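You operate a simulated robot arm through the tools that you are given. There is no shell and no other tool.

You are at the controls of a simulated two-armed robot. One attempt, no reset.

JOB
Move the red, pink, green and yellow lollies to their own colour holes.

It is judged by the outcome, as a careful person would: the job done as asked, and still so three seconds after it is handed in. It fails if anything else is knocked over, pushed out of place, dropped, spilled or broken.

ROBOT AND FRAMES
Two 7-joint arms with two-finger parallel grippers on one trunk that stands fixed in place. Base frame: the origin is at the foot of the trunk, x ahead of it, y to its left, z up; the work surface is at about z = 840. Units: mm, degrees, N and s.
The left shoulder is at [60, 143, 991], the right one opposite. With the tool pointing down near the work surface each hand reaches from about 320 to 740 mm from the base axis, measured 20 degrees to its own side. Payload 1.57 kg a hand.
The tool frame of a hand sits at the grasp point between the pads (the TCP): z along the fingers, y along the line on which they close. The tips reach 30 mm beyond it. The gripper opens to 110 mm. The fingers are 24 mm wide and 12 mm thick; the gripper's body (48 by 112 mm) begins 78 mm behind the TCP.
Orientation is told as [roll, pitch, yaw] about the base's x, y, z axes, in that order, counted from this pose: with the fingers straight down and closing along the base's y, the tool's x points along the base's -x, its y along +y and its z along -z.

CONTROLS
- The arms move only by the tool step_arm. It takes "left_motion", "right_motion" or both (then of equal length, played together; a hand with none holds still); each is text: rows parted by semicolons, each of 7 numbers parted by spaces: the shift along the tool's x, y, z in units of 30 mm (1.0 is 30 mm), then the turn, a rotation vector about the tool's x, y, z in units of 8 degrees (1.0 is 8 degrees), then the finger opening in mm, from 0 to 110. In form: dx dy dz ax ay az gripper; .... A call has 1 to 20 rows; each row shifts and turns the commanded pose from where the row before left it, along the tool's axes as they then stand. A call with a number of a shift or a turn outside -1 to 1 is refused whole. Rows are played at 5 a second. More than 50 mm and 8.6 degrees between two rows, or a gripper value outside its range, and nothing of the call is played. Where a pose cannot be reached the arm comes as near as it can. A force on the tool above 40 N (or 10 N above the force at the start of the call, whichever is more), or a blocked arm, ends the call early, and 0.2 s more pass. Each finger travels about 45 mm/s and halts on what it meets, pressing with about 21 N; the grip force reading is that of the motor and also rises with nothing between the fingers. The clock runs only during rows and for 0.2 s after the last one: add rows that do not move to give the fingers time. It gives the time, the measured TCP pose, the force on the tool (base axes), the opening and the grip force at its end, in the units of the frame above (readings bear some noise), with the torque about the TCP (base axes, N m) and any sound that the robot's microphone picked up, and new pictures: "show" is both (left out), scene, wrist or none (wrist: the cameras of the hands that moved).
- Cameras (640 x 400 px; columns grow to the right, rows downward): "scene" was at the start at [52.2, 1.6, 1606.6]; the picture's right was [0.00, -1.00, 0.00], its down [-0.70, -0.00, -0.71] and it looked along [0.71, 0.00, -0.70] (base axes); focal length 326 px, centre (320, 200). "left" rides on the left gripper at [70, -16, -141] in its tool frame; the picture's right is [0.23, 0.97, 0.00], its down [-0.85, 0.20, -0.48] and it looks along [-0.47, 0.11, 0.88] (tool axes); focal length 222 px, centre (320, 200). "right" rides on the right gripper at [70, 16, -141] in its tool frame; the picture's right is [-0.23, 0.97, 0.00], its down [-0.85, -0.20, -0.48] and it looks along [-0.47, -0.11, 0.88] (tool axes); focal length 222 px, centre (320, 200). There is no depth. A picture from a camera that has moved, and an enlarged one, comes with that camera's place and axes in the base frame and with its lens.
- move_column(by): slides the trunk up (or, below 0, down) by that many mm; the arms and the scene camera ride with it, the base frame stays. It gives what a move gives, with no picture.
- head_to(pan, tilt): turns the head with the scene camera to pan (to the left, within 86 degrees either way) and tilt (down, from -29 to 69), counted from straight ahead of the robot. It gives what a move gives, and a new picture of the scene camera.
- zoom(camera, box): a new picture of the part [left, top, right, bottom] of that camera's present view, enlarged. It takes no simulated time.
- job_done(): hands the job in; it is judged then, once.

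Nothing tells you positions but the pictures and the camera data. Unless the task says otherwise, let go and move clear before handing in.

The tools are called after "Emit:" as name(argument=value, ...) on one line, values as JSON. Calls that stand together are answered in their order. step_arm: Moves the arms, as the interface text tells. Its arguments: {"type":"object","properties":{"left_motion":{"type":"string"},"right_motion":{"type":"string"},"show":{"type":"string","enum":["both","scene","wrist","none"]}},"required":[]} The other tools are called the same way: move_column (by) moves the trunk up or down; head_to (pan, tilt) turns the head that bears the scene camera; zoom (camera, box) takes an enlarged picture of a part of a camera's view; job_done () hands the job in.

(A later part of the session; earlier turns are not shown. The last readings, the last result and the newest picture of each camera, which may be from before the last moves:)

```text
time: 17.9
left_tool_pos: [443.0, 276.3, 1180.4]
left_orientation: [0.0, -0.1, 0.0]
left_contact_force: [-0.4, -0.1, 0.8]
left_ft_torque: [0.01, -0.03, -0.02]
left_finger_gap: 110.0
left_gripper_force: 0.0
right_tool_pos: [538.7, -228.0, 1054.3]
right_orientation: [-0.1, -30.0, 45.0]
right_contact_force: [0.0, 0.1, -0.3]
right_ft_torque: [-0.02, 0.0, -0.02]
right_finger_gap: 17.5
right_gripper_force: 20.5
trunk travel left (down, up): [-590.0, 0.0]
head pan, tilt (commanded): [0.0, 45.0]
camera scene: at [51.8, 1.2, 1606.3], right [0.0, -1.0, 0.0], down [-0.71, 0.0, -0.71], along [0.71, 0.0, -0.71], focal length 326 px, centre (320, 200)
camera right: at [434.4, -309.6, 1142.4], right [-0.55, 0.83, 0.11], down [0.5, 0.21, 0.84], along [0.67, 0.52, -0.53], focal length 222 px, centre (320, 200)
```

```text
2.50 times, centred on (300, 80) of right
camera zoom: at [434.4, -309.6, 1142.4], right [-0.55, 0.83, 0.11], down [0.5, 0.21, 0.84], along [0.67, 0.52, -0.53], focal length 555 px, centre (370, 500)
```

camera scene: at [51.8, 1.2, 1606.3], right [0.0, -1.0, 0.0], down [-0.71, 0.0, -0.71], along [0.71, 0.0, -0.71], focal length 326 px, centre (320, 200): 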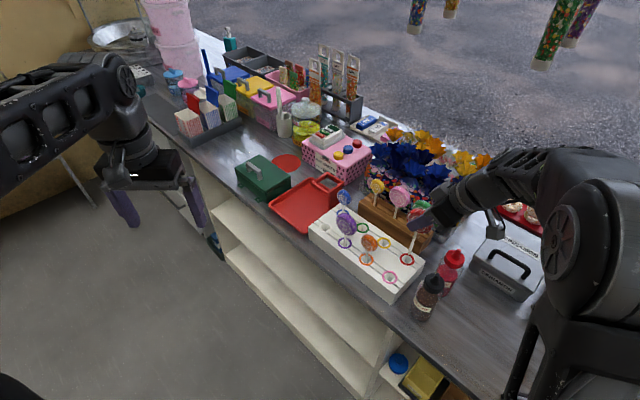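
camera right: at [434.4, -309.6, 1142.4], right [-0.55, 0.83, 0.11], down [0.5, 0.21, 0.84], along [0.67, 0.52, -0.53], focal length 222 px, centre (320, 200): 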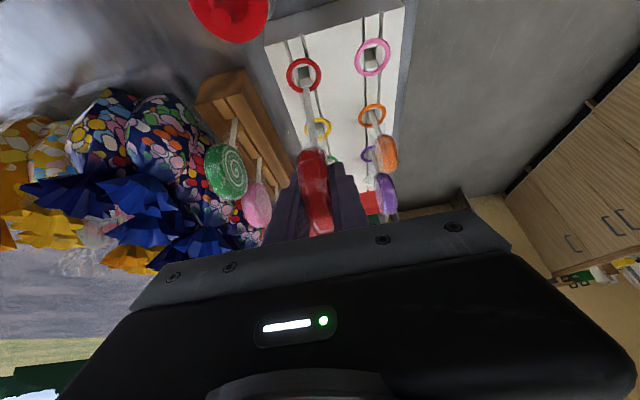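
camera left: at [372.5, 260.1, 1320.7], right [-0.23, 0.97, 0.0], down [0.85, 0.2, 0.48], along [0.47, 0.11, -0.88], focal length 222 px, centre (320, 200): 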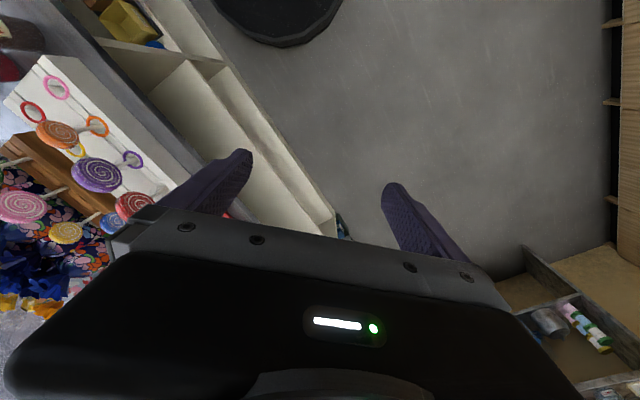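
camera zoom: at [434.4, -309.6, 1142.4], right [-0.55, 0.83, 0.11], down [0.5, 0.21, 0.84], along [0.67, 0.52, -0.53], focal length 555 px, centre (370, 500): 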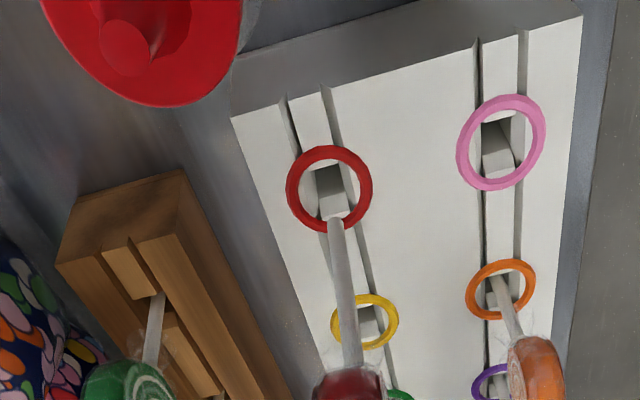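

The stick end is nearly over the hole, needing about +2 mm along the row. I'll apply that and lower another 20 mm to the ring plane.

Emit:
step_arm(right_motion="0.138 -0.023 0.305 0 0 0 5; 0.138 0 0.305 0 0 0 5; 0 0 0 0 0 0 5", show="wrist")

Emit:
zoom(camera="scene", box=[380, 220, 430, 280])

Emit:
zoom(camera="right", box=[260, 20, 360, 120])

```text
time: 18.7
left_tool_pos: [442.9, 276.3, 1179.8]
left_orientation: [0.0, -0.1, 0.1]
left_contact_force: [-0.7, -0.3, -0.1]
left_ft_torque: [0.0, -0.01, 0.0]
left_finger_gap: 109.8
left_gripper_force: 0.1
right_tool_pos: [541.0, -225.6, 1034.6]
right_orientation: [0.0, -29.9, 44.9]
right_contact_force: [0.5, 0.9, -0.6]
right_ft_torque: [0.02, 0.02, -0.02]
right_finger_gap: 17.5
right_gripper_force: 20.9
trunk travel left (down, up): [-590.0, 0.0]
head pan, tilt (commanded): [0.0, 45.0]
camera right: at [435.7, -307.8, 1122.8], right [-0.55, 0.83, 0.11], down [0.5, 0.21, 0.84], along [0.67, 0.52, -0.53], focal length 222 px, centre (320, 200)
```

right: 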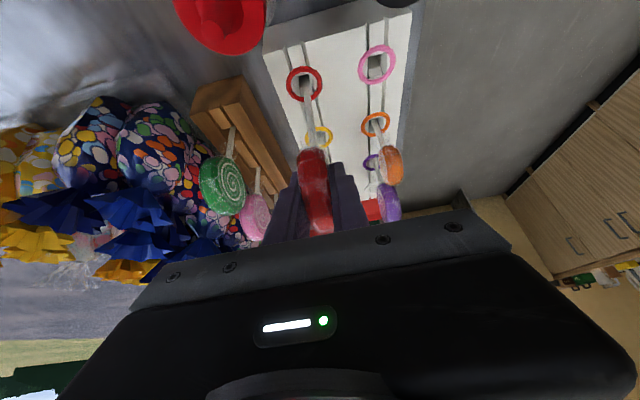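

```text
6.67 times, centred on (405, 250) of scene
camera zoom: at [52.0, 1.2, 1606.3], right [0.0, -1.0, 0.0], down [-0.71, 0.0, -0.71], along [0.71, 0.0, -0.71], focal length 2173 px, centre (-247, -133)
```

zoom: 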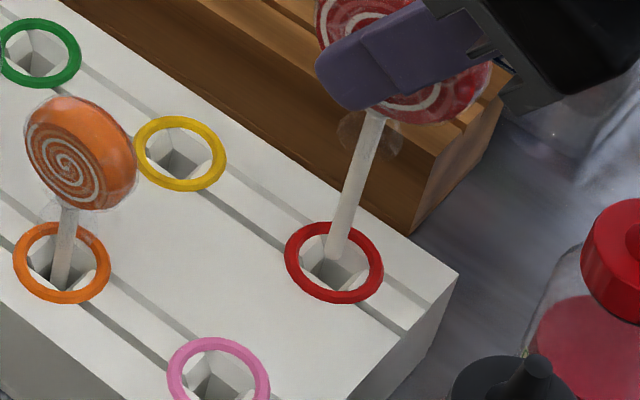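

```text
4.00 times, centred on (310, 70) of right
camera zoom: at [435.7, -307.8, 1122.8], right [-0.55, 0.83, 0.11], down [0.5, 0.21, 0.84], along [0.67, 0.52, -0.53], focal length 888 px, centre (360, 720)
```

zoom: 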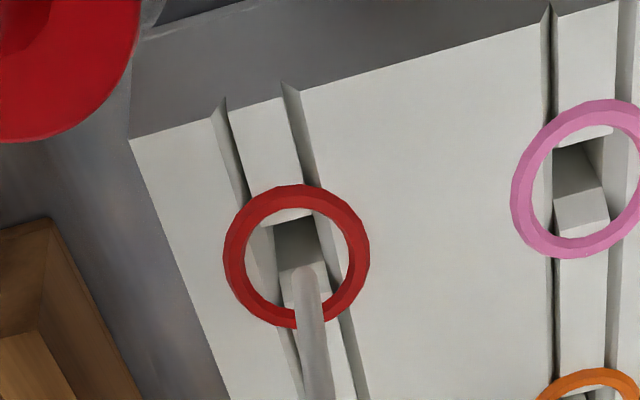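

The stick end lines up with the hole within a couple of mm. I'll nudge 1.3 mm across and lower gently in small rows, watching the force.

Emit:
step_arm(right_motion="0 -0.043 0 0 0 0 5; 0.125 0 0.217 0 0 0 5; 0.125 0 0.217 0 0 0 5; 0 0 0 0 0 0 5", show="wrist")

Emit:
zoom(camera="scene", box=[380, 220, 430, 280])

Emit:
zoom(camera="right", box=[260, 20, 360, 120])

```text
time: 19.7
left_tool_pos: [442.3, 275.5, 1179.3]
left_orientation: [0.0, 0.0, 0.0]
left_contact_force: [-0.7, -0.1, 0.0]
left_ft_torque: [-0.02, 0.0, 0.02]
left_finger_gap: 110.2
left_gripper_force: 0.0
right_tool_pos: [540.7, -228.8, 1019.7]
right_orientation: [0.0, -30.0, 45.0]
right_contact_force: [-0.1, -0.1, -1.1]
right_ft_torque: [-0.02, 0.01, 0.01]
right_finger_gap: 17.5
right_gripper_force: 21.0
trunk travel left (down, up): [-590.0, 0.0]
head pan, tilt (commanded): [0.0, 45.0]
camera right: at [436.1, -309.6, 1107.7], right [-0.55, 0.83, 0.11], down [0.5, 0.21, 0.84], along [0.67, 0.52, -0.53], focal length 222 px, centre (320, 200)
```

right: 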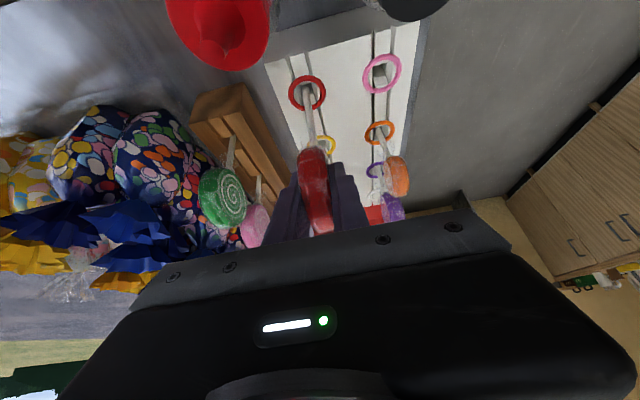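

```text
6.67 times, centred on (405, 250) of scene
camera zoom: at [51.9, 1.1, 1606.3], right [0.0, -1.0, 0.0], down [-0.71, 0.0, -0.71], along [0.71, 0.0, -0.71], focal length 2173 px, centre (-247, -133)
```

zoom: 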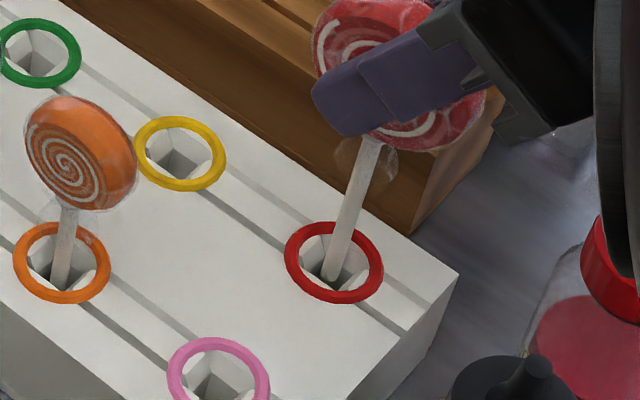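

```text
4.00 times, centred on (310, 70) of right
camera zoom: at [436.1, -309.6, 1107.7], right [-0.55, 0.83, 0.11], down [0.5, 0.21, 0.84], along [0.67, 0.52, -0.53], focal length 888 px, centre (360, 720)
```

zoom: 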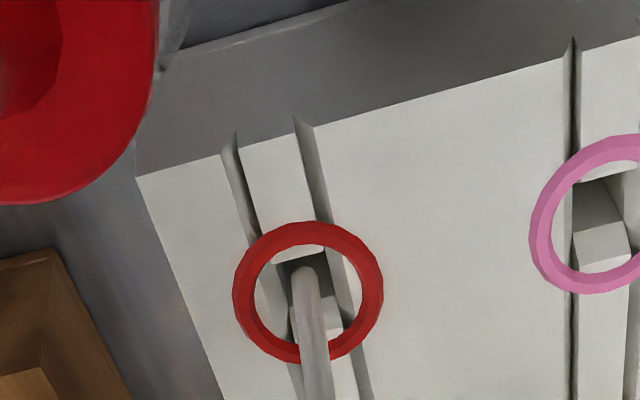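

The stick has entered the hole. I'll keep lowering to the height it had in the white hole (TCP z≈982).

Emit:
step_arm(right_motion="0.123 0 0.2136 0 0 0 5; 0.123 0 0.2136 0 0 0 5; 0.123 0 0.2136 0 0 0 5; 0.123 0 0.2136 0 0 0 5; 0.123 0 0.2136 0 0 0 5; 0 0 0 0 0 0 5", show="wrist")

Emit:
zoom(camera="scene", box=[360, 190, 440, 280])

Emit:
zoom(camera="right", box=[240, 60, 400, 220])

```text
time: 21.1
left_tool_pos: [442.4, 275.3, 1178.8]
left_orientation: [0.1, -0.1, 0.0]
left_contact_force: [0.4, 0.1, 0.4]
left_ft_torque: [0.01, -0.02, 0.05]
left_finger_gap: 110.2
left_gripper_force: 0.0
right_tool_pos: [540.0, -223.4, 986.7]
right_orientation: [-0.1, -30.0, 45.0]
right_contact_force: [2.2, -1.7, -0.9]
right_ft_torque: [-0.27, -0.13, -0.02]
right_finger_gap: 17.5
right_gripper_force: 21.3
right hand out of reach, approached as far as the arm can: row 4, 5
trunk travel left (down, up): [-590.0, 0.0]
head pan, tilt (commanded): [0.0, 45.0]
camera right: at [435.2, -304.7, 1073.4], right [-0.55, 0.83, 0.11], down [0.5, 0.21, 0.84], along [0.67, 0.52, -0.53], focal length 222 px, centre (320, 200)
```

right: 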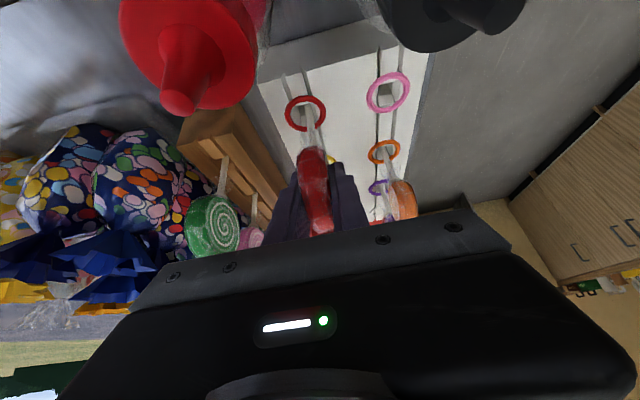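

```text
4.44 times, centred on (400, 235) of scene
camera zoom: at [52.3, 0.8, 1606.3], right [0.0, -1.0, 0.0], down [-0.71, 0.0, -0.71], along [0.71, 0.0, -0.71], focal length 1449 px, centre (-36, 44)
```

zoom: 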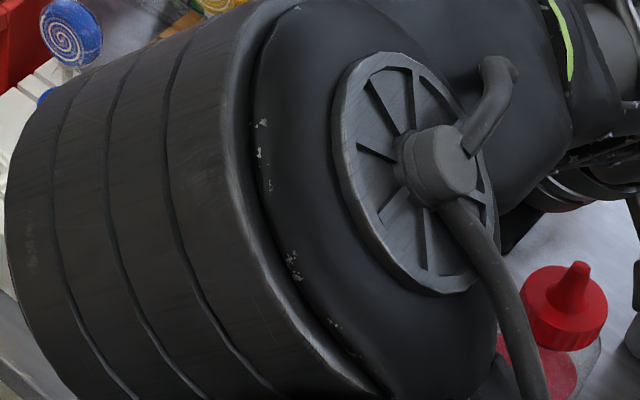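

```text
2.50 times, centred on (320, 140) of right
camera zoom: at [435.2, -304.7, 1073.4], right [-0.55, 0.83, 0.11], down [0.5, 0.21, 0.84], along [0.67, 0.52, -0.53], focal length 555 px, centre (320, 350)
```

zoom: 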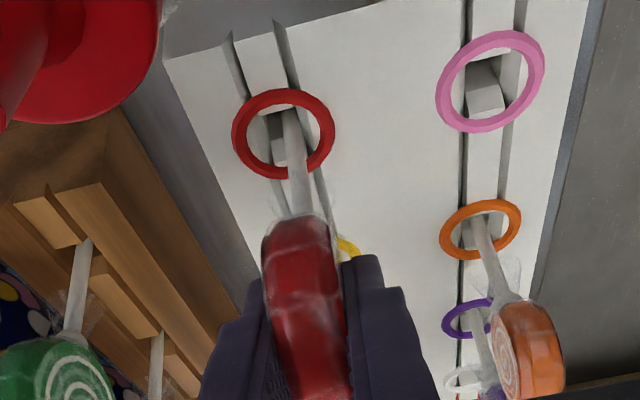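

The stick is about 50 mm into the red hole, but the arm hit a joint limit slightly short and presses sideways with about 3 N. I'll relieve that with a small shift before letting go.

Emit:
step_arm(right_motion="-0.05 -0.1 -0.0866 0 0 0 5; 0 0 0 0 0 0 5; 0 0 0 0 0 0 5", show="wrist")

Emit:
zoom(camera="right", box=[240, 60, 400, 220])

```text
time: 21.9
left_tool_pos: [442.4, 275.1, 1180.2]
left_orientation: [0.0, -0.1, 0.0]
left_contact_force: [0.2, -0.1, 0.2]
left_ft_torque: [0.02, 0.02, -0.04]
left_finger_gap: 109.8
left_gripper_force: 0.2
right_tool_pos: [540.5, -223.3, 990.3]
right_orientation: [0.0, -30.1, 44.9]
right_contact_force: [-5.4, -3.4, -2.7]
right_ft_torque: [-0.4, 0.49, 0.0]
right_finger_gap: 17.4
right_gripper_force: 20.8
trunk travel left (down, up): [-590.0, 0.0]
head pan, tilt (commanded): [0.0, 45.0]
camera right: at [436.6, -305.2, 1077.3], right [-0.55, 0.83, 0.11], down [0.5, 0.21, 0.84], along [0.67, 0.52, -0.53], focal length 222 px, centre (320, 200)
```

right: 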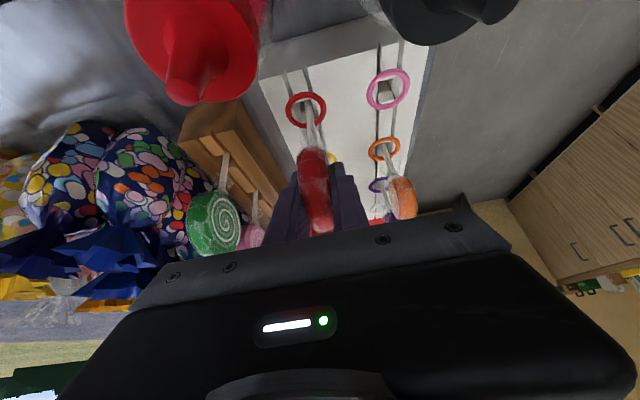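

```text
2.50 times, centred on (320, 140) of right
camera zoom: at [436.6, -305.2, 1077.3], right [-0.55, 0.83, 0.11], down [0.5, 0.21, 0.84], along [0.67, 0.52, -0.53], focal length 555 px, centre (320, 350)
```

zoom: 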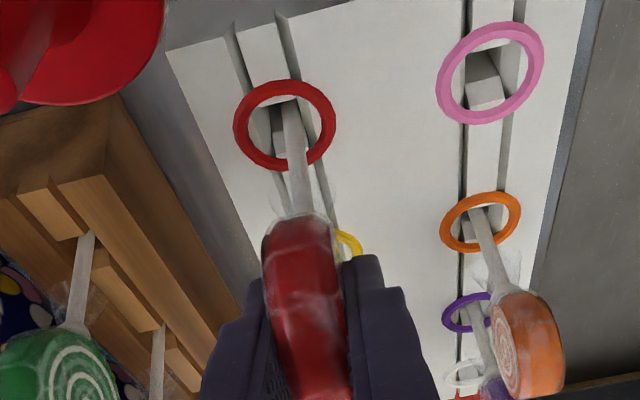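

The stick now presses the far wall by about 6 N. I'll back off 4 mm along the row to centre it.

Emit:
step_arm(right_motion="0.115 -0.05 -0.067 0 0 0 5; 0 0 0 0 0 0 5; 0 0 0 0 0 0 5", show="wrist")

```text
time: 22.7
left_tool_pos: [442.7, 277.2, 1179.4]
left_orientation: [0.1, 0.0, -0.1]
left_contact_force: [-0.2, 0.1, 0.0]
left_ft_torque: [-0.03, -0.02, 0.01]
left_finger_gap: 109.9
left_gripper_force: 0.1
right_tool_pos: [537.4, -226.3, 990.5]
right_orientation: [0.1, -30.0, 45.0]
right_contact_force: [1.5, -0.7, -0.2]
right_ft_torque: [-0.08, -0.17, -0.06]
right_finger_gap: 17.4
right_gripper_force: 21.0
right hand out of reach, approached as far as the arm can: row 1
trunk travel left (down, up): [-590.0, 0.0]
head pan, tilt (commanded): [0.0, 45.0]
camera right: at [433.7, -306.6, 1077.7], right [-0.55, 0.83, 0.11], down [0.5, 0.21, 0.84], along [0.67, 0.52, -0.53], focal length 222 px, centre (320, 200)
```

right: 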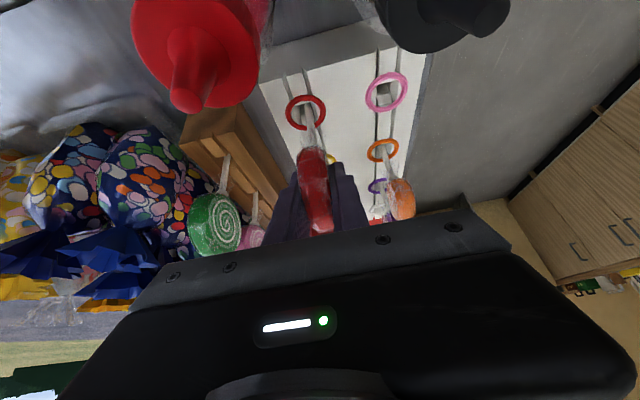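

The sideways force is nearly gone. I'll open slightly so the lolly settles down guided between the fingers, then open wide.

Emit:
step_arm(right_motion="0 0 0 0 0 0 19; 0 0 0 0 0 0 21; 0 0 0 0 0 0 23; 0 0 0 0 0 0 25; 0 0 0 0 0 0 25", show="wrist")

Emit:
zoom(camera="right", box=[240, 60, 400, 220])

```text
time: 23.9
left_tool_pos: [442.1, 277.3, 1178.6]
left_orientation: [-0.1, 0.0, 0.0]
left_contact_force: [-0.4, 0.0, 0.1]
left_ft_torque: [0.02, 0.02, -0.01]
left_finger_gap: 110.1
left_gripper_force: 0.1
right_tool_pos: [536.6, -225.2, 989.9]
right_orientation: [-0.1, -30.0, 45.0]
right_contact_force: [-0.6, -0.2, -0.1]
right_ft_torque: [0.02, -0.03, -0.03]
right_finger_gap: 25.0
right_gripper_force: 0.1
trunk travel left (down, up): [-590.0, 0.0]
head pan, tilt (commanded): [0.0, 45.0]
camera right: at [433.3, -306.7, 1077.7], right [-0.55, 0.83, 0.11], down [0.5, 0.21, 0.84], along [0.67, 0.52, -0.53], focal length 222 px, centre (320, 200)
```

right: 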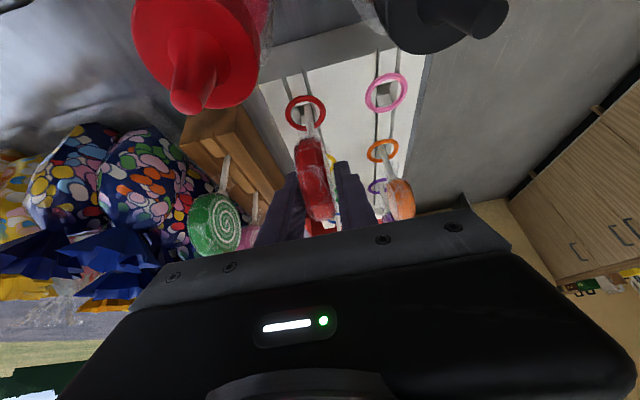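

```text
2.50 times, centred on (320, 140) of right
camera zoom: at [433.3, -306.7, 1077.7], right [-0.55, 0.83, 0.11], down [0.5, 0.21, 0.84], along [0.67, 0.52, -0.53], focal length 555 px, centre (320, 350)
```

zoom: 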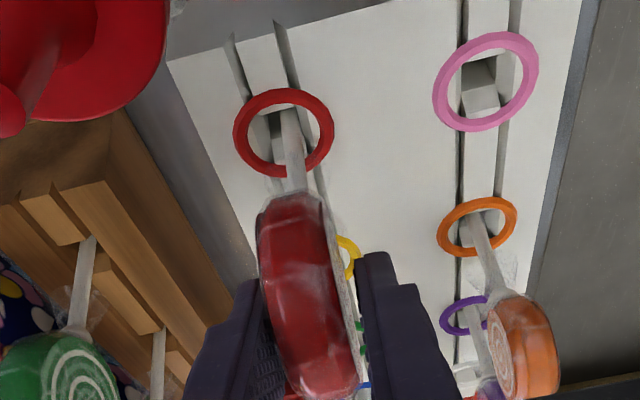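

The red lolly has settled in its hole, leaning lightly on one finger. I'll open to 46 mm and back out along the tool axis.

Emit:
step_arm(right_motion="0 0 0 0 0 0 46; 0 0 0 0 0 0 46; 0 0 0 0 0 0 46; 0 0 -0.6 0 0 0 46; 0 0 -0.9 0 0 0 46; 0 0 -0.9 0 0 0 46; 0 0 -0.9 0 0 0 46; 0 0 0 0 0 0 46", show="both")

Emit:
zoom(camera="scene", box=[290, 180, 450, 290])

Emit:
zoom(camera="right", box=[200, 40, 440, 240])

```text
time: 25.7
left_tool_pos: [443.3, 276.9, 1179.0]
left_orientation: [0.0, -0.1, -0.1]
left_contact_force: [-0.1, -0.3, 0.2]
left_ft_torque: [-0.01, 0.0, -0.03]
left_finger_gap: 110.0
left_gripper_force: 0.1
right_tool_pos: [501.4, -261.2, 1076.0]
right_orientation: [-0.1, -30.0, 44.9]
right_contact_force: [-0.3, 0.6, -0.8]
right_ft_torque: [0.02, -0.04, 0.05]
right_finger_gap: 46.1
right_gripper_force: 0.1
trunk travel left (down, up): [-590.0, 0.0]
head pan, tilt (commanded): [0.0, 45.0]
camera scene: at [52.7, 1.8, 1606.3], right [0.0, -1.0, 0.0], down [-0.71, 0.0, -0.71], along [0.71, 0.0, -0.71], focal length 326 px, centre (320, 200)
camera right: at [398.1, -342.2, 1162.9], right [-0.55, 0.83, 0.11], down [0.5, 0.21, 0.84], along [0.67, 0.52, -0.53], focal length 222 px, centre (320, 200)
```

scene: 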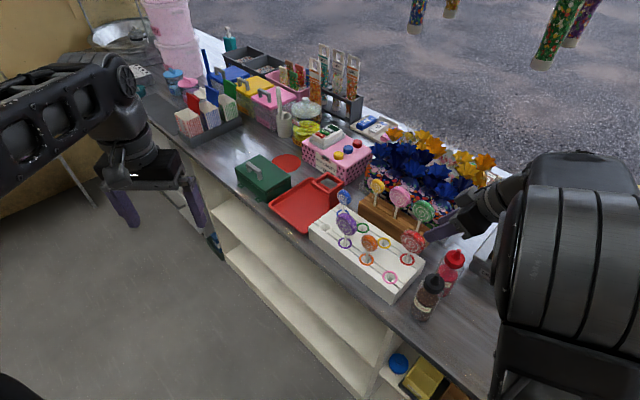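
right: 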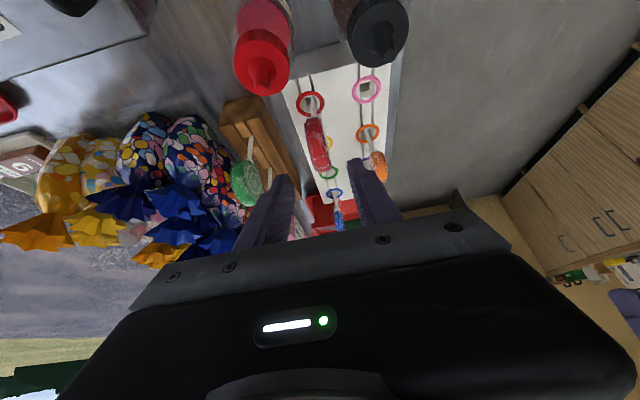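

```text
3.64 times, centred on (370, 235) of scene
camera zoom: at [52.7, 1.8, 1606.3], right [0.0, -1.0, 0.0], down [-0.71, 0.0, -0.71], along [0.71, 0.0, -0.71], focal length 1185 px, centre (138, 73)
```

zoom: 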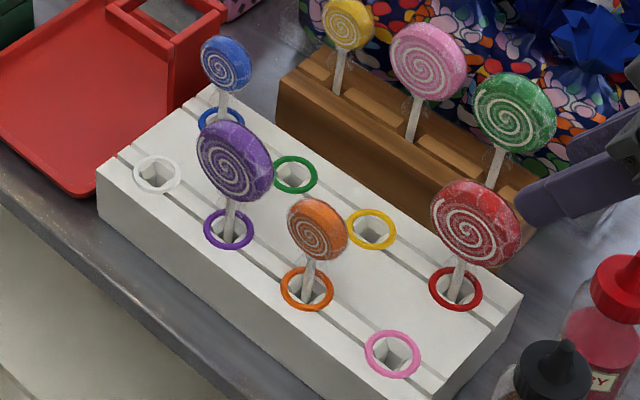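

```text
2.00 times, centred on (320, 140) of right
camera zoom: at [398.1, -342.2, 1162.9], right [-0.55, 0.83, 0.11], down [0.5, 0.21, 0.84], along [0.67, 0.52, -0.53], focal length 444 px, centre (320, 320)
```

zoom: 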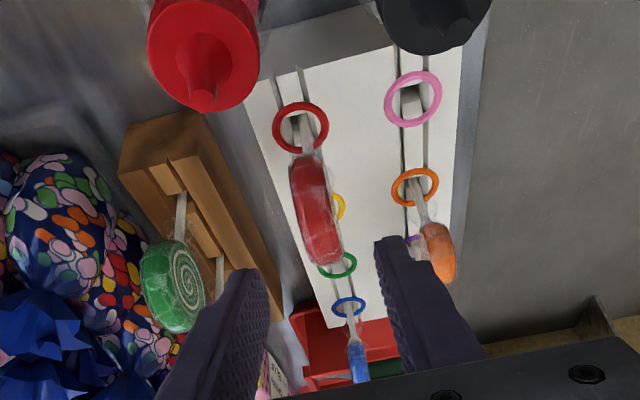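

Red is done: it stands in the red hole and nothing else has moved. Next is green; I'll move to a pre-grasp over the green lolly (about (642,-277), z 973).

Emit:
step_arm(right_motion="-0.164 -0.74 0.356 0 0 0 46; -0.164 -0.74 0.356 0 0 0 46; -0.164 -0.74 0.356 0 0 0 46; -0.164 -0.74 0.356 0 0 0 46; -0.164 -0.74 0.356 0 0 0 46; 0 0 0 0 0 0 46", show="both")

Emit:
zoom(camera="scene", box=[330, 150, 490, 260])

Emit:
zoom(camera="right", box=[200, 40, 440, 240])

```text
time: 27.1
left_tool_pos: [443.1, 276.7, 1179.1]
left_orientation: [0.0, 0.0, 0.0]
left_contact_force: [0.1, 0.6, -0.1]
left_ft_torque: [0.03, 0.03, 0.0]
left_finger_gap: 110.0
left_gripper_force: 0.1
right_tool_pos: [556.9, -253.0, 1070.6]
right_orientation: [0.0, -30.0, 45.0]
right_contact_force: [-0.3, 0.2, -0.2]
right_ft_torque: [0.0, 0.01, 0.0]
right_finger_gap: 46.2
right_gripper_force: 0.0
right hand out of reach, approached as far as the arm can: row 2, 3, 4, 5
trunk travel left (down, up): [-590.0, 0.0]
head pan, tilt (commanded): [0.0, 45.0]
camera scene: at [52.2, 1.5, 1606.3], right [0.0, -1.0, 0.0], down [-0.71, 0.0, -0.71], along [0.71, 0.0, -0.71], focal length 326 px, centre (320, 200)
camera right: at [452.3, -335.0, 1158.2], right [-0.55, 0.83, 0.11], down [0.5, 0.21, 0.84], along [0.67, 0.52, -0.53], focal length 222 px, centre (320, 200)
```

scene: 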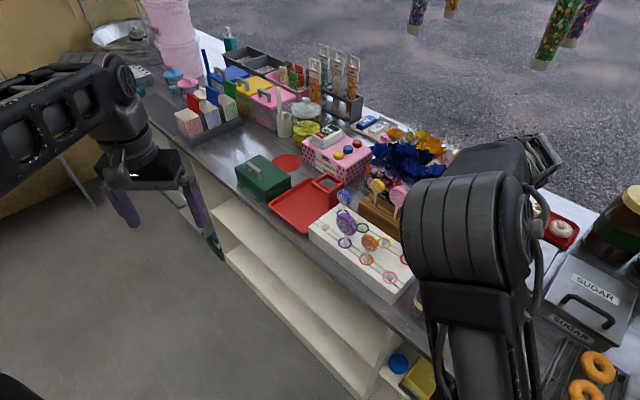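
right: 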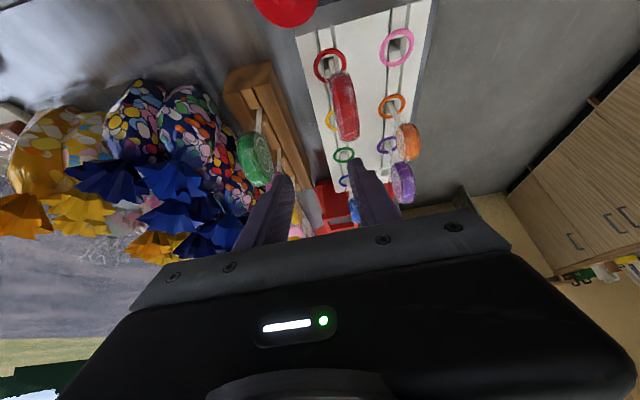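

```text
3.64 times, centred on (410, 205) of scene
camera zoom: at [52.2, 1.5, 1606.3], right [0.0, -1.0, 0.0], down [-0.71, 0.0, -0.71], along [0.71, 0.0, -0.71], focal length 1185 px, centre (-7, 182)
```

zoom: 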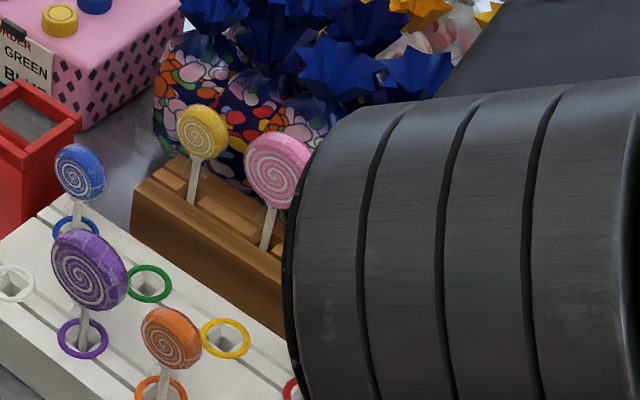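

```text
2.00 times, centred on (320, 140) of right
camera zoom: at [452.3, -335.0, 1158.2], right [-0.55, 0.83, 0.11], down [0.5, 0.21, 0.84], along [0.67, 0.52, -0.53], focal length 444 px, centre (320, 320)
```

zoom: 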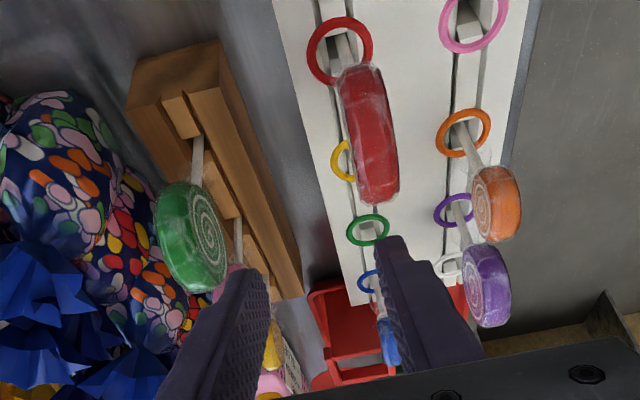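

The arm hits a joint limit here with the 30° tilt. I'll take the tilt back to zero and see how close I can get to green with a smaller tilt.

Emit:
step_arm(right_motion="0 0 0 0 0.9375 0 46; 0 0 0 0 0.9375 0 46; 0 0 0 0 0.9375 0 46; 0 0 0 0 0.9375 0 46; 0 0 0 0 0 0 46", show="both")

```text
time: 28.3
left_tool_pos: [442.4, 275.8, 1179.2]
left_orientation: [0.0, -0.1, 0.0]
left_contact_force: [-0.3, -0.1, 0.2]
left_ft_torque: [-0.01, 0.0, -0.02]
left_finger_gap: 109.8
left_gripper_force: 0.1
right_tool_pos: [547.3, -247.3, 1071.6]
right_orientation: [-0.1, 0.1, 44.9]
right_contact_force: [0.0, 0.9, -0.1]
right_ft_torque: [0.02, -0.01, 0.02]
right_finger_gap: 45.9
right_gripper_force: 0.2
right hand out of reach, approached as far as the arm can: row 3, 4
trunk travel left (down, up): [-590.0, 0.0]
head pan, tilt (commanded): [0.0, 45.0]
camera scene: at [51.7, 0.8, 1606.3], right [0.0, -1.0, 0.0], down [-0.71, 0.0, -0.71], along [0.71, 0.0, -0.71], focal length 326 px, centre (320, 200)
camera right: at [487.1, -285.8, 1213.4], right [-0.53, 0.85, 0.0], down [0.75, 0.46, 0.48], along [0.41, 0.25, -0.88], focal length 222 px, centre (320, 200)
```

scene: 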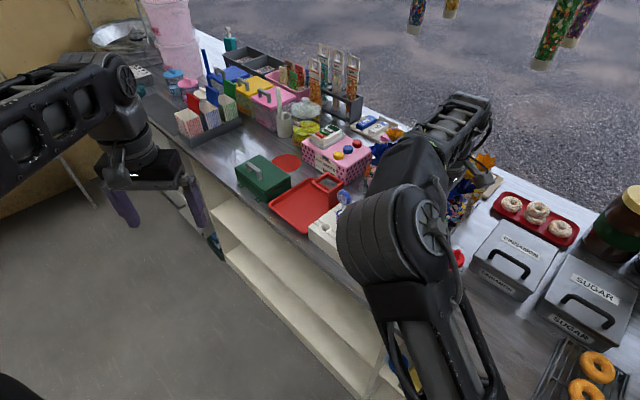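
right: 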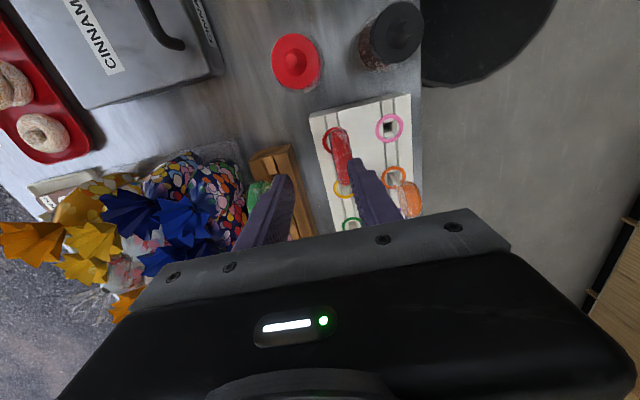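

Reach falls off because the hand is turned too far relative to the arm. Each lolly can spin on its round stick, so I can grip at a smaller yaw and let the pads align the disc. I'll turn to a yaw of about 17° and test reach toward green.

Emit:
step_arm(right_motion="0 0 0 0 0 0.875 50; 0 0 0 0 0 0.875 50; 0 0 0 0 0 0.875 50; 0 0 0 0 0 0.875 50; 0 0 0 0 0 0 50", show="both")

```text
time: 29.5
left_tool_pos: [443.1, 277.2, 1179.0]
left_orientation: [0.0, -0.1, 0.0]
left_contact_force: [-0.8, 0.3, 0.3]
left_ft_torque: [-0.02, 0.0, -0.03]
left_finger_gap: 110.1
left_gripper_force: 0.1
right_tool_pos: [548.0, -246.5, 1072.4]
right_orientation: [-0.1, -0.1, 16.9]
right_contact_force: [0.6, -0.5, -0.3]
right_ft_torque: [0.01, -0.01, 0.01]
right_finger_gap: 49.9
right_gripper_force: 0.1
trunk travel left (down, up): [-590.0, 0.0]
head pan, tilt (commanded): [0.0, 45.0]
camera scene: at [52.2, 1.4, 1606.3], right [0.0, -1.0, 0.0], down [-0.71, 0.0, -0.71], along [0.71, 0.0, -0.71], focal length 326 px, centre (320, 200)
camera right: at [477.3, -251.7, 1213.8], right [-0.07, 1.0, 0.0], down [0.88, 0.06, 0.48], along [0.48, 0.03, -0.88], focal length 222 px, centre (320, 200)
```

scene: 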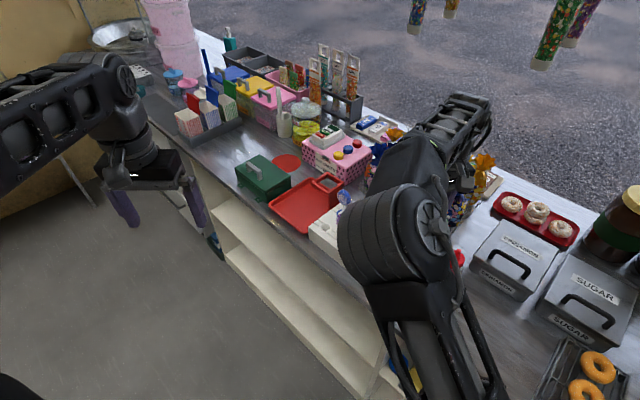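
right: 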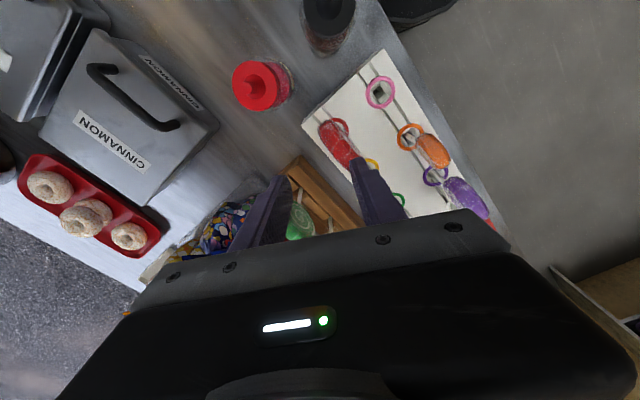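

The hand turned freely. Now I'll tilt 30° at this yaw and see if the arm keeps the pose.

Emit:
step_arm(right_motion="0 0 0 0 -0.9375 0 50; 0 0 0 0 -0.9375 0 50; 0 0 0 0 -0.9375 0 50; 0 0 0 0 -0.9375 0 50; 0 0 0 0 0 0 50", show="both")

```text
time: 30.7
left_tool_pos: [442.5, 276.3, 1179.5]
left_orientation: [0.0, 0.0, 0.0]
left_contact_force: [0.8, -0.5, 0.2]
left_ft_torque: [0.0, 0.0, 0.01]
left_finger_gap: 110.0
left_gripper_force: 0.0
right_tool_pos: [549.3, -245.6, 1071.2]
right_orientation: [-0.1, -29.9, 17.0]
right_contact_force: [0.1, -0.1, -0.1]
right_ft_torque: [-0.01, -0.03, -0.02]
right_finger_gap: 50.4
right_gripper_force: 0.0
trunk travel left (down, up): [-590.0, 0.0]
head pan, tilt (commanded): [0.0, 45.0]
camera scene: at [52.5, 2.0, 1606.3], right [0.0, -1.0, 0.0], down [-0.71, 0.0, -0.71], along [0.71, 0.0, -0.71], focal length 326 px, centre (320, 200)
camera right: at [418.9, -269.5, 1159.5], right [-0.1, 0.99, 0.11], down [0.54, -0.04, 0.84], along [0.84, 0.14, -0.53], focal length 222 px, centre (320, 200)
```

scene: 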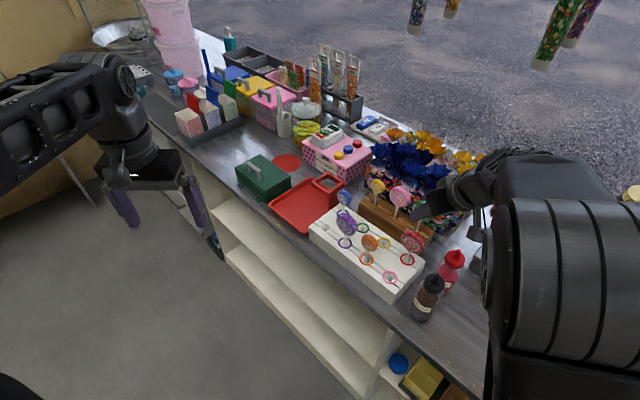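
right: 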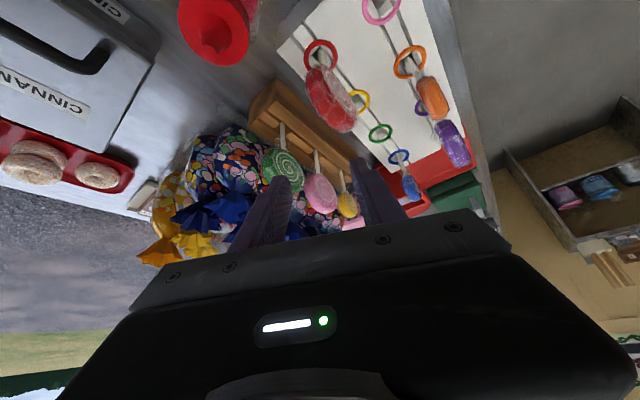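

The arm holds this pose well. I'll move toward a pre-grasp in front of the green disc and check the room between it and the candy bag.

Emit:
step_arm(right_motion="-0.218 -0.638 0.498 0 0 0 44; -0.218 -0.638 0.498 0 0 0 44; -0.218 -0.638 0.498 0 0 0 44; 0 0 0 0 0 0 44", show="both")

Emit:
zoom(camera="scene", box=[350, 150, 470, 250])

Emit:
zoom(camera="right", box=[200, 80, 440, 240])

```text
time: 31.7
left_tool_pos: [442.9, 276.0, 1179.9]
left_orientation: [0.0, 0.0, 0.0]
left_contact_force: [0.8, 0.5, 0.6]
left_ft_torque: [-0.01, 0.01, 0.0]
left_finger_gap: 110.2
left_gripper_force: 0.1
right_tool_pos: [591.4, -281.3, 1049.7]
right_orientation: [0.0, -29.9, 17.0]
right_contact_force: [0.4, 0.2, 0.0]
right_ft_torque: [0.0, 0.02, 0.02]
right_finger_gap: 43.9
right_gripper_force: 0.1
right hand out of reach, approached as far as the arm can: row 3
trunk travel left (down, up): [-590.0, 0.0]
head pan, tilt (commanded): [0.0, 45.0]
camera scene: at [52.3, 1.3, 1606.3], right [0.0, -1.0, 0.0], down [-0.71, 0.0, -0.71], along [0.71, 0.0, -0.71], focal length 326 px, centre (320, 200)
camera right: at [461.5, -304.3, 1136.5], right [-0.1, 0.99, 0.11], down [0.54, -0.04, 0.84], along [0.84, 0.14, -0.53], focal length 222 px, centre (320, 200)
```

scene: 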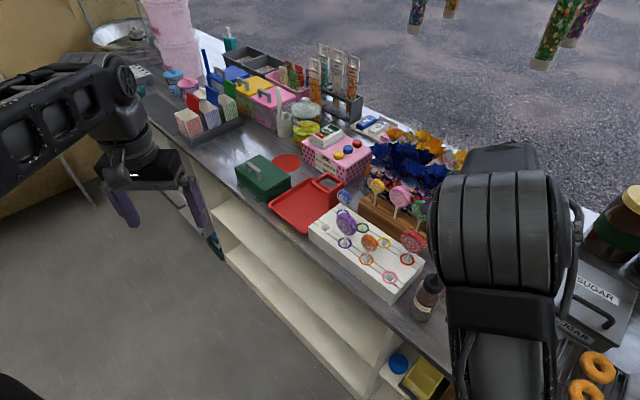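
right: 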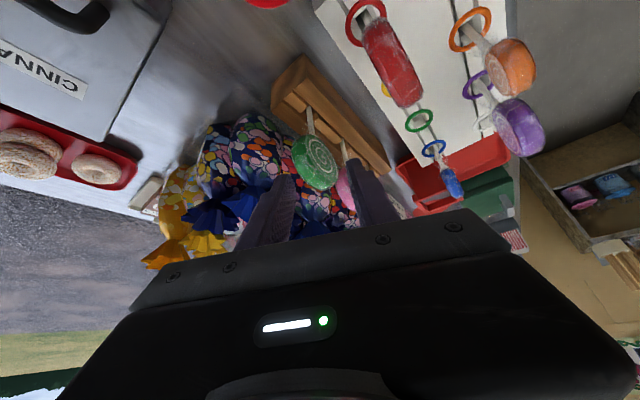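

```text
4.00 times, centred on (410, 200) of scene
camera zoom: at [52.3, 1.3, 1606.3], right [0.0, -1.0, 0.0], down [-0.71, 0.0, -0.71], along [0.71, 0.0, -0.71], focal length 1304 px, centre (-40, 200)
```

zoom: 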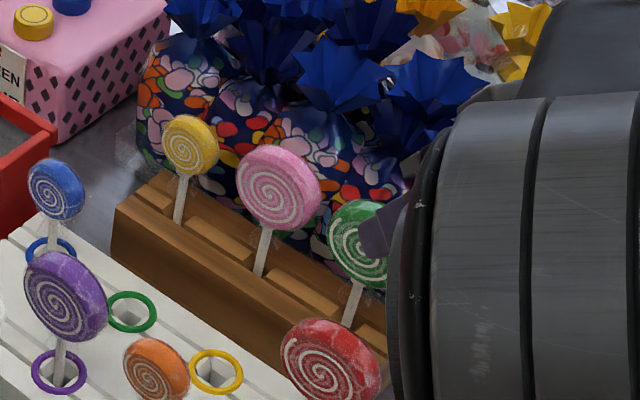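

```text
2.50 times, centred on (320, 160) of right
camera zoom: at [461.5, -304.3, 1136.5], right [-0.1, 0.99, 0.11], down [0.54, -0.04, 0.84], along [0.84, 0.14, -0.53], focal length 555 px, centre (320, 300)
```

zoom: 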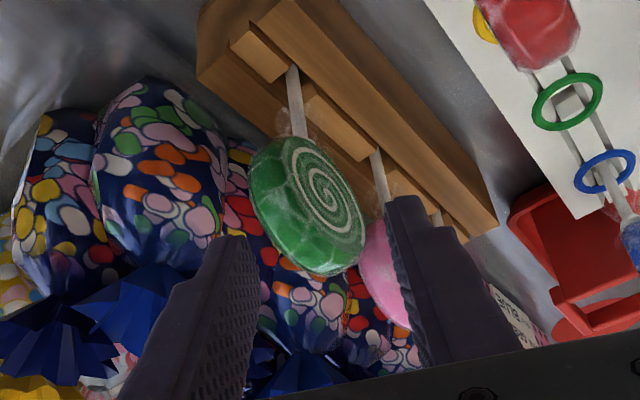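

This tilted pose also runs into a limit, probably from how the elbow is folded. I'll go back toward the starting posture, untilt there, and approach green again from that side.

Emit:
step_arm(right_motion="0.466 0.442 -0.91 0 0 0 44; 0.466 0.442 -0.91 0 0 0 44; 0.466 0.442 -0.91 0 0 0 44; 0.466 0.442 -0.91 0 0 0 44; 0.466 0.442 -0.91 0 0 0 44; 0.466 0.442 -0.91 0 0 0 44; 0 0 0 0 0.9375 0 44; 0 0 0 0 0.9375 0 44; 0 0 0 0 0.9375 0 44; 0 0 0 0 0.9375 0 44; 0 0 0 0 0 0 44", show="both")

```text
time: 34.1
left_tool_pos: [441.7, 276.2, 1179.4]
left_orientation: [0.0, -0.1, 0.0]
left_contact_force: [1.3, -0.1, 0.1]
left_ft_torque: [-0.01, -0.03, 0.0]
left_finger_gap: 110.1
left_gripper_force: 0.2
right_tool_pos: [419.6, -248.4, 1150.3]
right_orientation: [-0.1, -0.1, 17.0]
right_contact_force: [-0.5, 0.2, -0.4]
right_ft_torque: [-0.04, 0.0, 0.03]
right_finger_gap: 43.9
right_gripper_force: 0.0
trunk travel left (down, up): [-590.0, 0.0]
head pan, tilt (commanded): [0.0, 45.0]
camera scene: at [51.3, 2.0, 1606.4], right [0.0, -1.0, 0.0], down [-0.71, 0.0, -0.71], along [0.71, 0.0, -0.71], focal length 326 px, centre (320, 200)
camera right: at [348.0, -253.6, 1292.5], right [-0.07, 1.0, 0.0], down [0.88, 0.06, 0.48], along [0.48, 0.03, -0.88], focal length 222 px, centre (320, 200)
```

scene: 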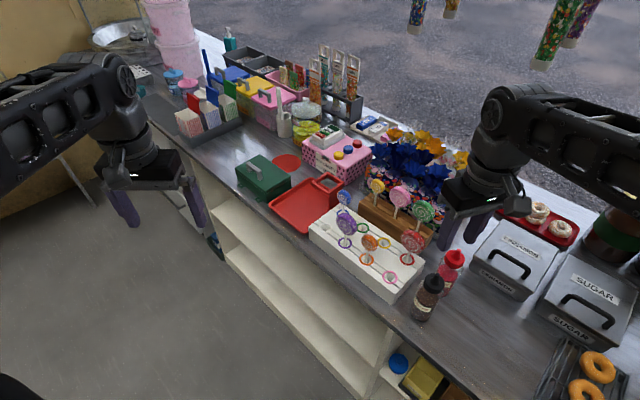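
right: 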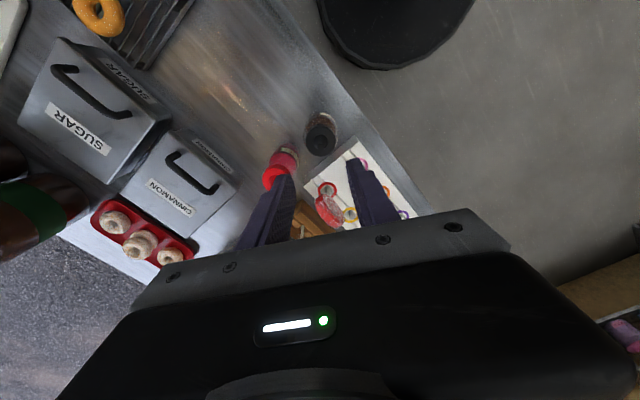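

The arm is back to its natural elbow-out posture. I'll reach toward green with the tool still upright this time.

Emit:
step_arm(right_motion="-0.846 -0.471 0.611 0 0 0 44; -0.846 -0.471 0.611 0 0 0 44; -0.846 -0.471 0.611 0 0 0 44; -0.846 -0.471 0.611 0 0 0 44; -0.846 -0.471 0.611 0 0 0 44; -0.846 -0.471 0.611 0 0 0 44; 0 0 0 0 0 0 44", show="both")

```text
time: 35.7
left_tool_pos: [442.1, 275.8, 1180.8]
left_orientation: [0.0, -0.2, 0.0]
left_contact_force: [-0.2, -0.1, -0.1]
left_ft_torque: [-0.01, 0.0, 0.0]
left_finger_gap: 110.0
left_gripper_force: 0.1
right_tool_pos: [590.7, -284.3, 1040.9]
right_orientation: [-0.2, 0.0, 17.0]
right_contact_force: [-0.6, 0.5, 0.1]
right_ft_torque: [0.02, -0.02, 0.01]
right_finger_gap: 44.0
right_gripper_force: 0.2
trunk travel left (down, up): [-590.0, 0.0]
head pan, tilt (commanded): [0.0, 45.0]
camera scene: at [51.3, 1.3, 1606.4], right [0.0, -1.0, 0.0], down [-0.71, 0.0, -0.71], along [0.71, 0.0, -0.71], focal length 326 px, centre (320, 200)
camera right: at [520.0, -289.8, 1182.2], right [-0.07, 1.0, 0.0], down [0.88, 0.06, 0.48], along [0.48, 0.03, -0.88], focal length 222 px, centre (320, 200)
```

scene: 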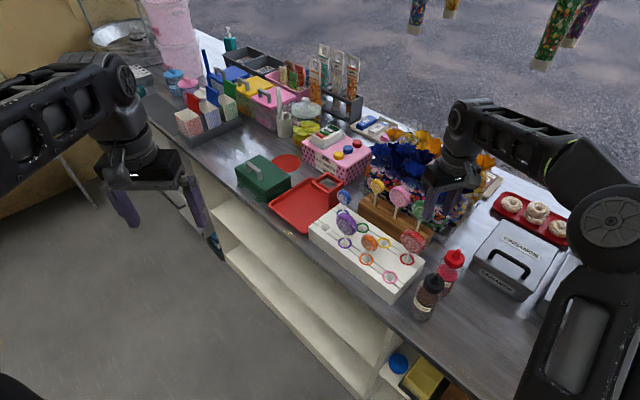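
right: 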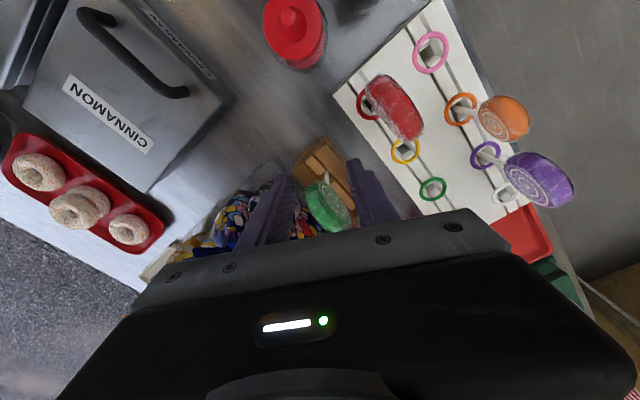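

The elbow-out posture reaches here easily with the tool upright. I'll add a modest 12° tilt and move to just above the green disc.

Emit:
step_arm(right_motion="0 0 -0.5 0 -0.75 0 44; 0 0 0 0 -0.75 0 44; -0.585 -0.14 0.165 0 0 0 44; -0.585 -0.14 0.165 0 0 0 44; 0 0 0 0 0 0 44", show="both")

Emit:
zoom(camera="scene", box=[350, 150, 470, 250])

Emit:
zoom(camera="right", box=[200, 80, 440, 240])

```text
time: 36.9
left_tool_pos: [443.1, 275.8, 1179.5]
left_orientation: [0.0, 0.0, 0.0]
left_contact_force: [-0.3, 0.9, -0.6]
left_ft_torque: [0.0, 0.0, 0.04]
left_finger_gap: 110.0
left_gripper_force: 0.0
right_tool_pos: [627.8, -282.8, 1052.4]
right_orientation: [-0.1, -12.0, 17.1]
right_contact_force: [-0.3, -0.5, -0.4]
right_ft_torque: [0.0, 0.0, -0.01]
right_finger_gap: 44.1
right_gripper_force: 0.1
trunk travel left (down, up): [-590.0, 0.0]
head pan, tilt (commanded): [0.0, 45.0]
camera scene: at [51.9, 1.2, 1606.3], right [0.0, -1.0, 0.0], down [-0.71, 0.0, -0.71], along [0.71, 0.0, -0.71], focal length 326 px, centre (320, 200)
camera right: at [530.9, -295.5, 1176.2], right [-0.07, 1.0, 0.05], down [0.76, 0.02, 0.65], along [0.64, 0.08, -0.76], focal length 222 px, centre (320, 200)
```

scene: 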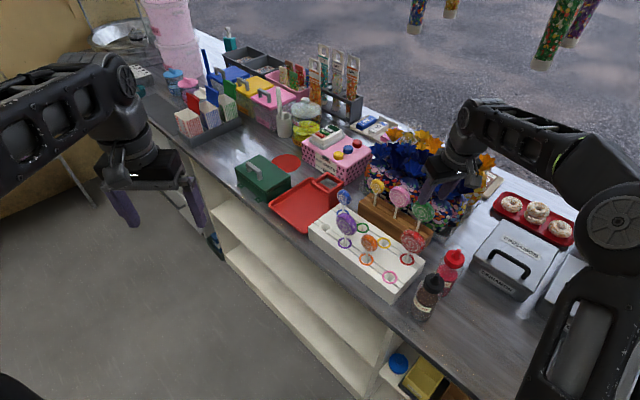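
right: 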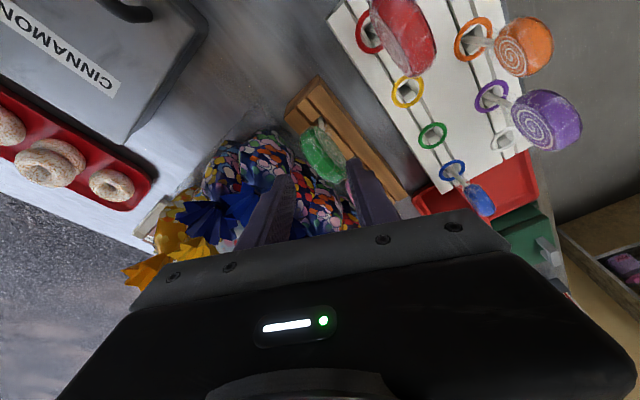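

```text
4.00 times, centred on (410, 200) of scene
camera zoom: at [51.9, 1.2, 1606.3], right [0.0, -1.0, 0.0], down [-0.71, 0.0, -0.71], along [0.71, 0.0, -0.71], focal length 1304 px, centre (-40, 200)
```

zoom: 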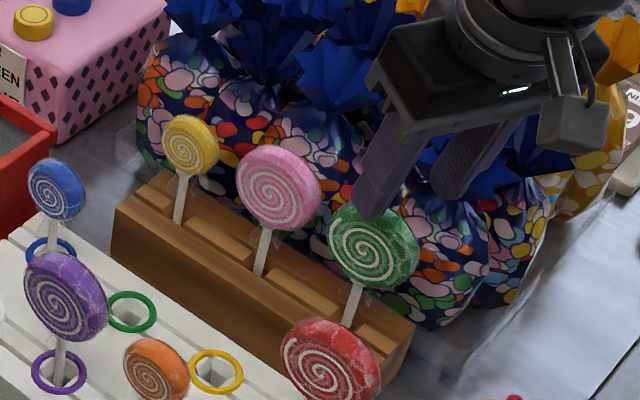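

```text
2.50 times, centred on (320, 160) of right
camera zoom: at [530.9, -295.5, 1176.2], right [-0.07, 1.0, 0.05], down [0.76, 0.02, 0.65], along [0.64, 0.08, -0.76], focal length 555 px, centre (320, 300)
```

zoom: 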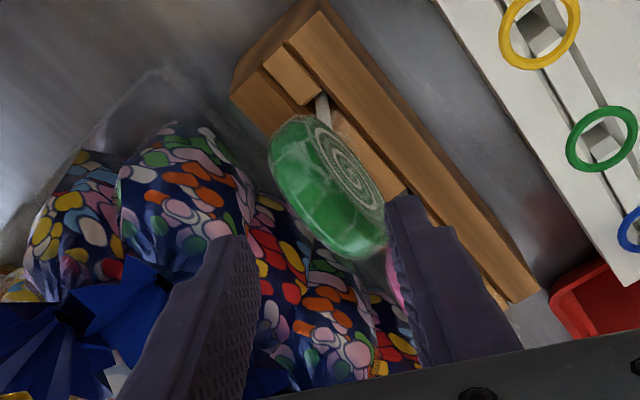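

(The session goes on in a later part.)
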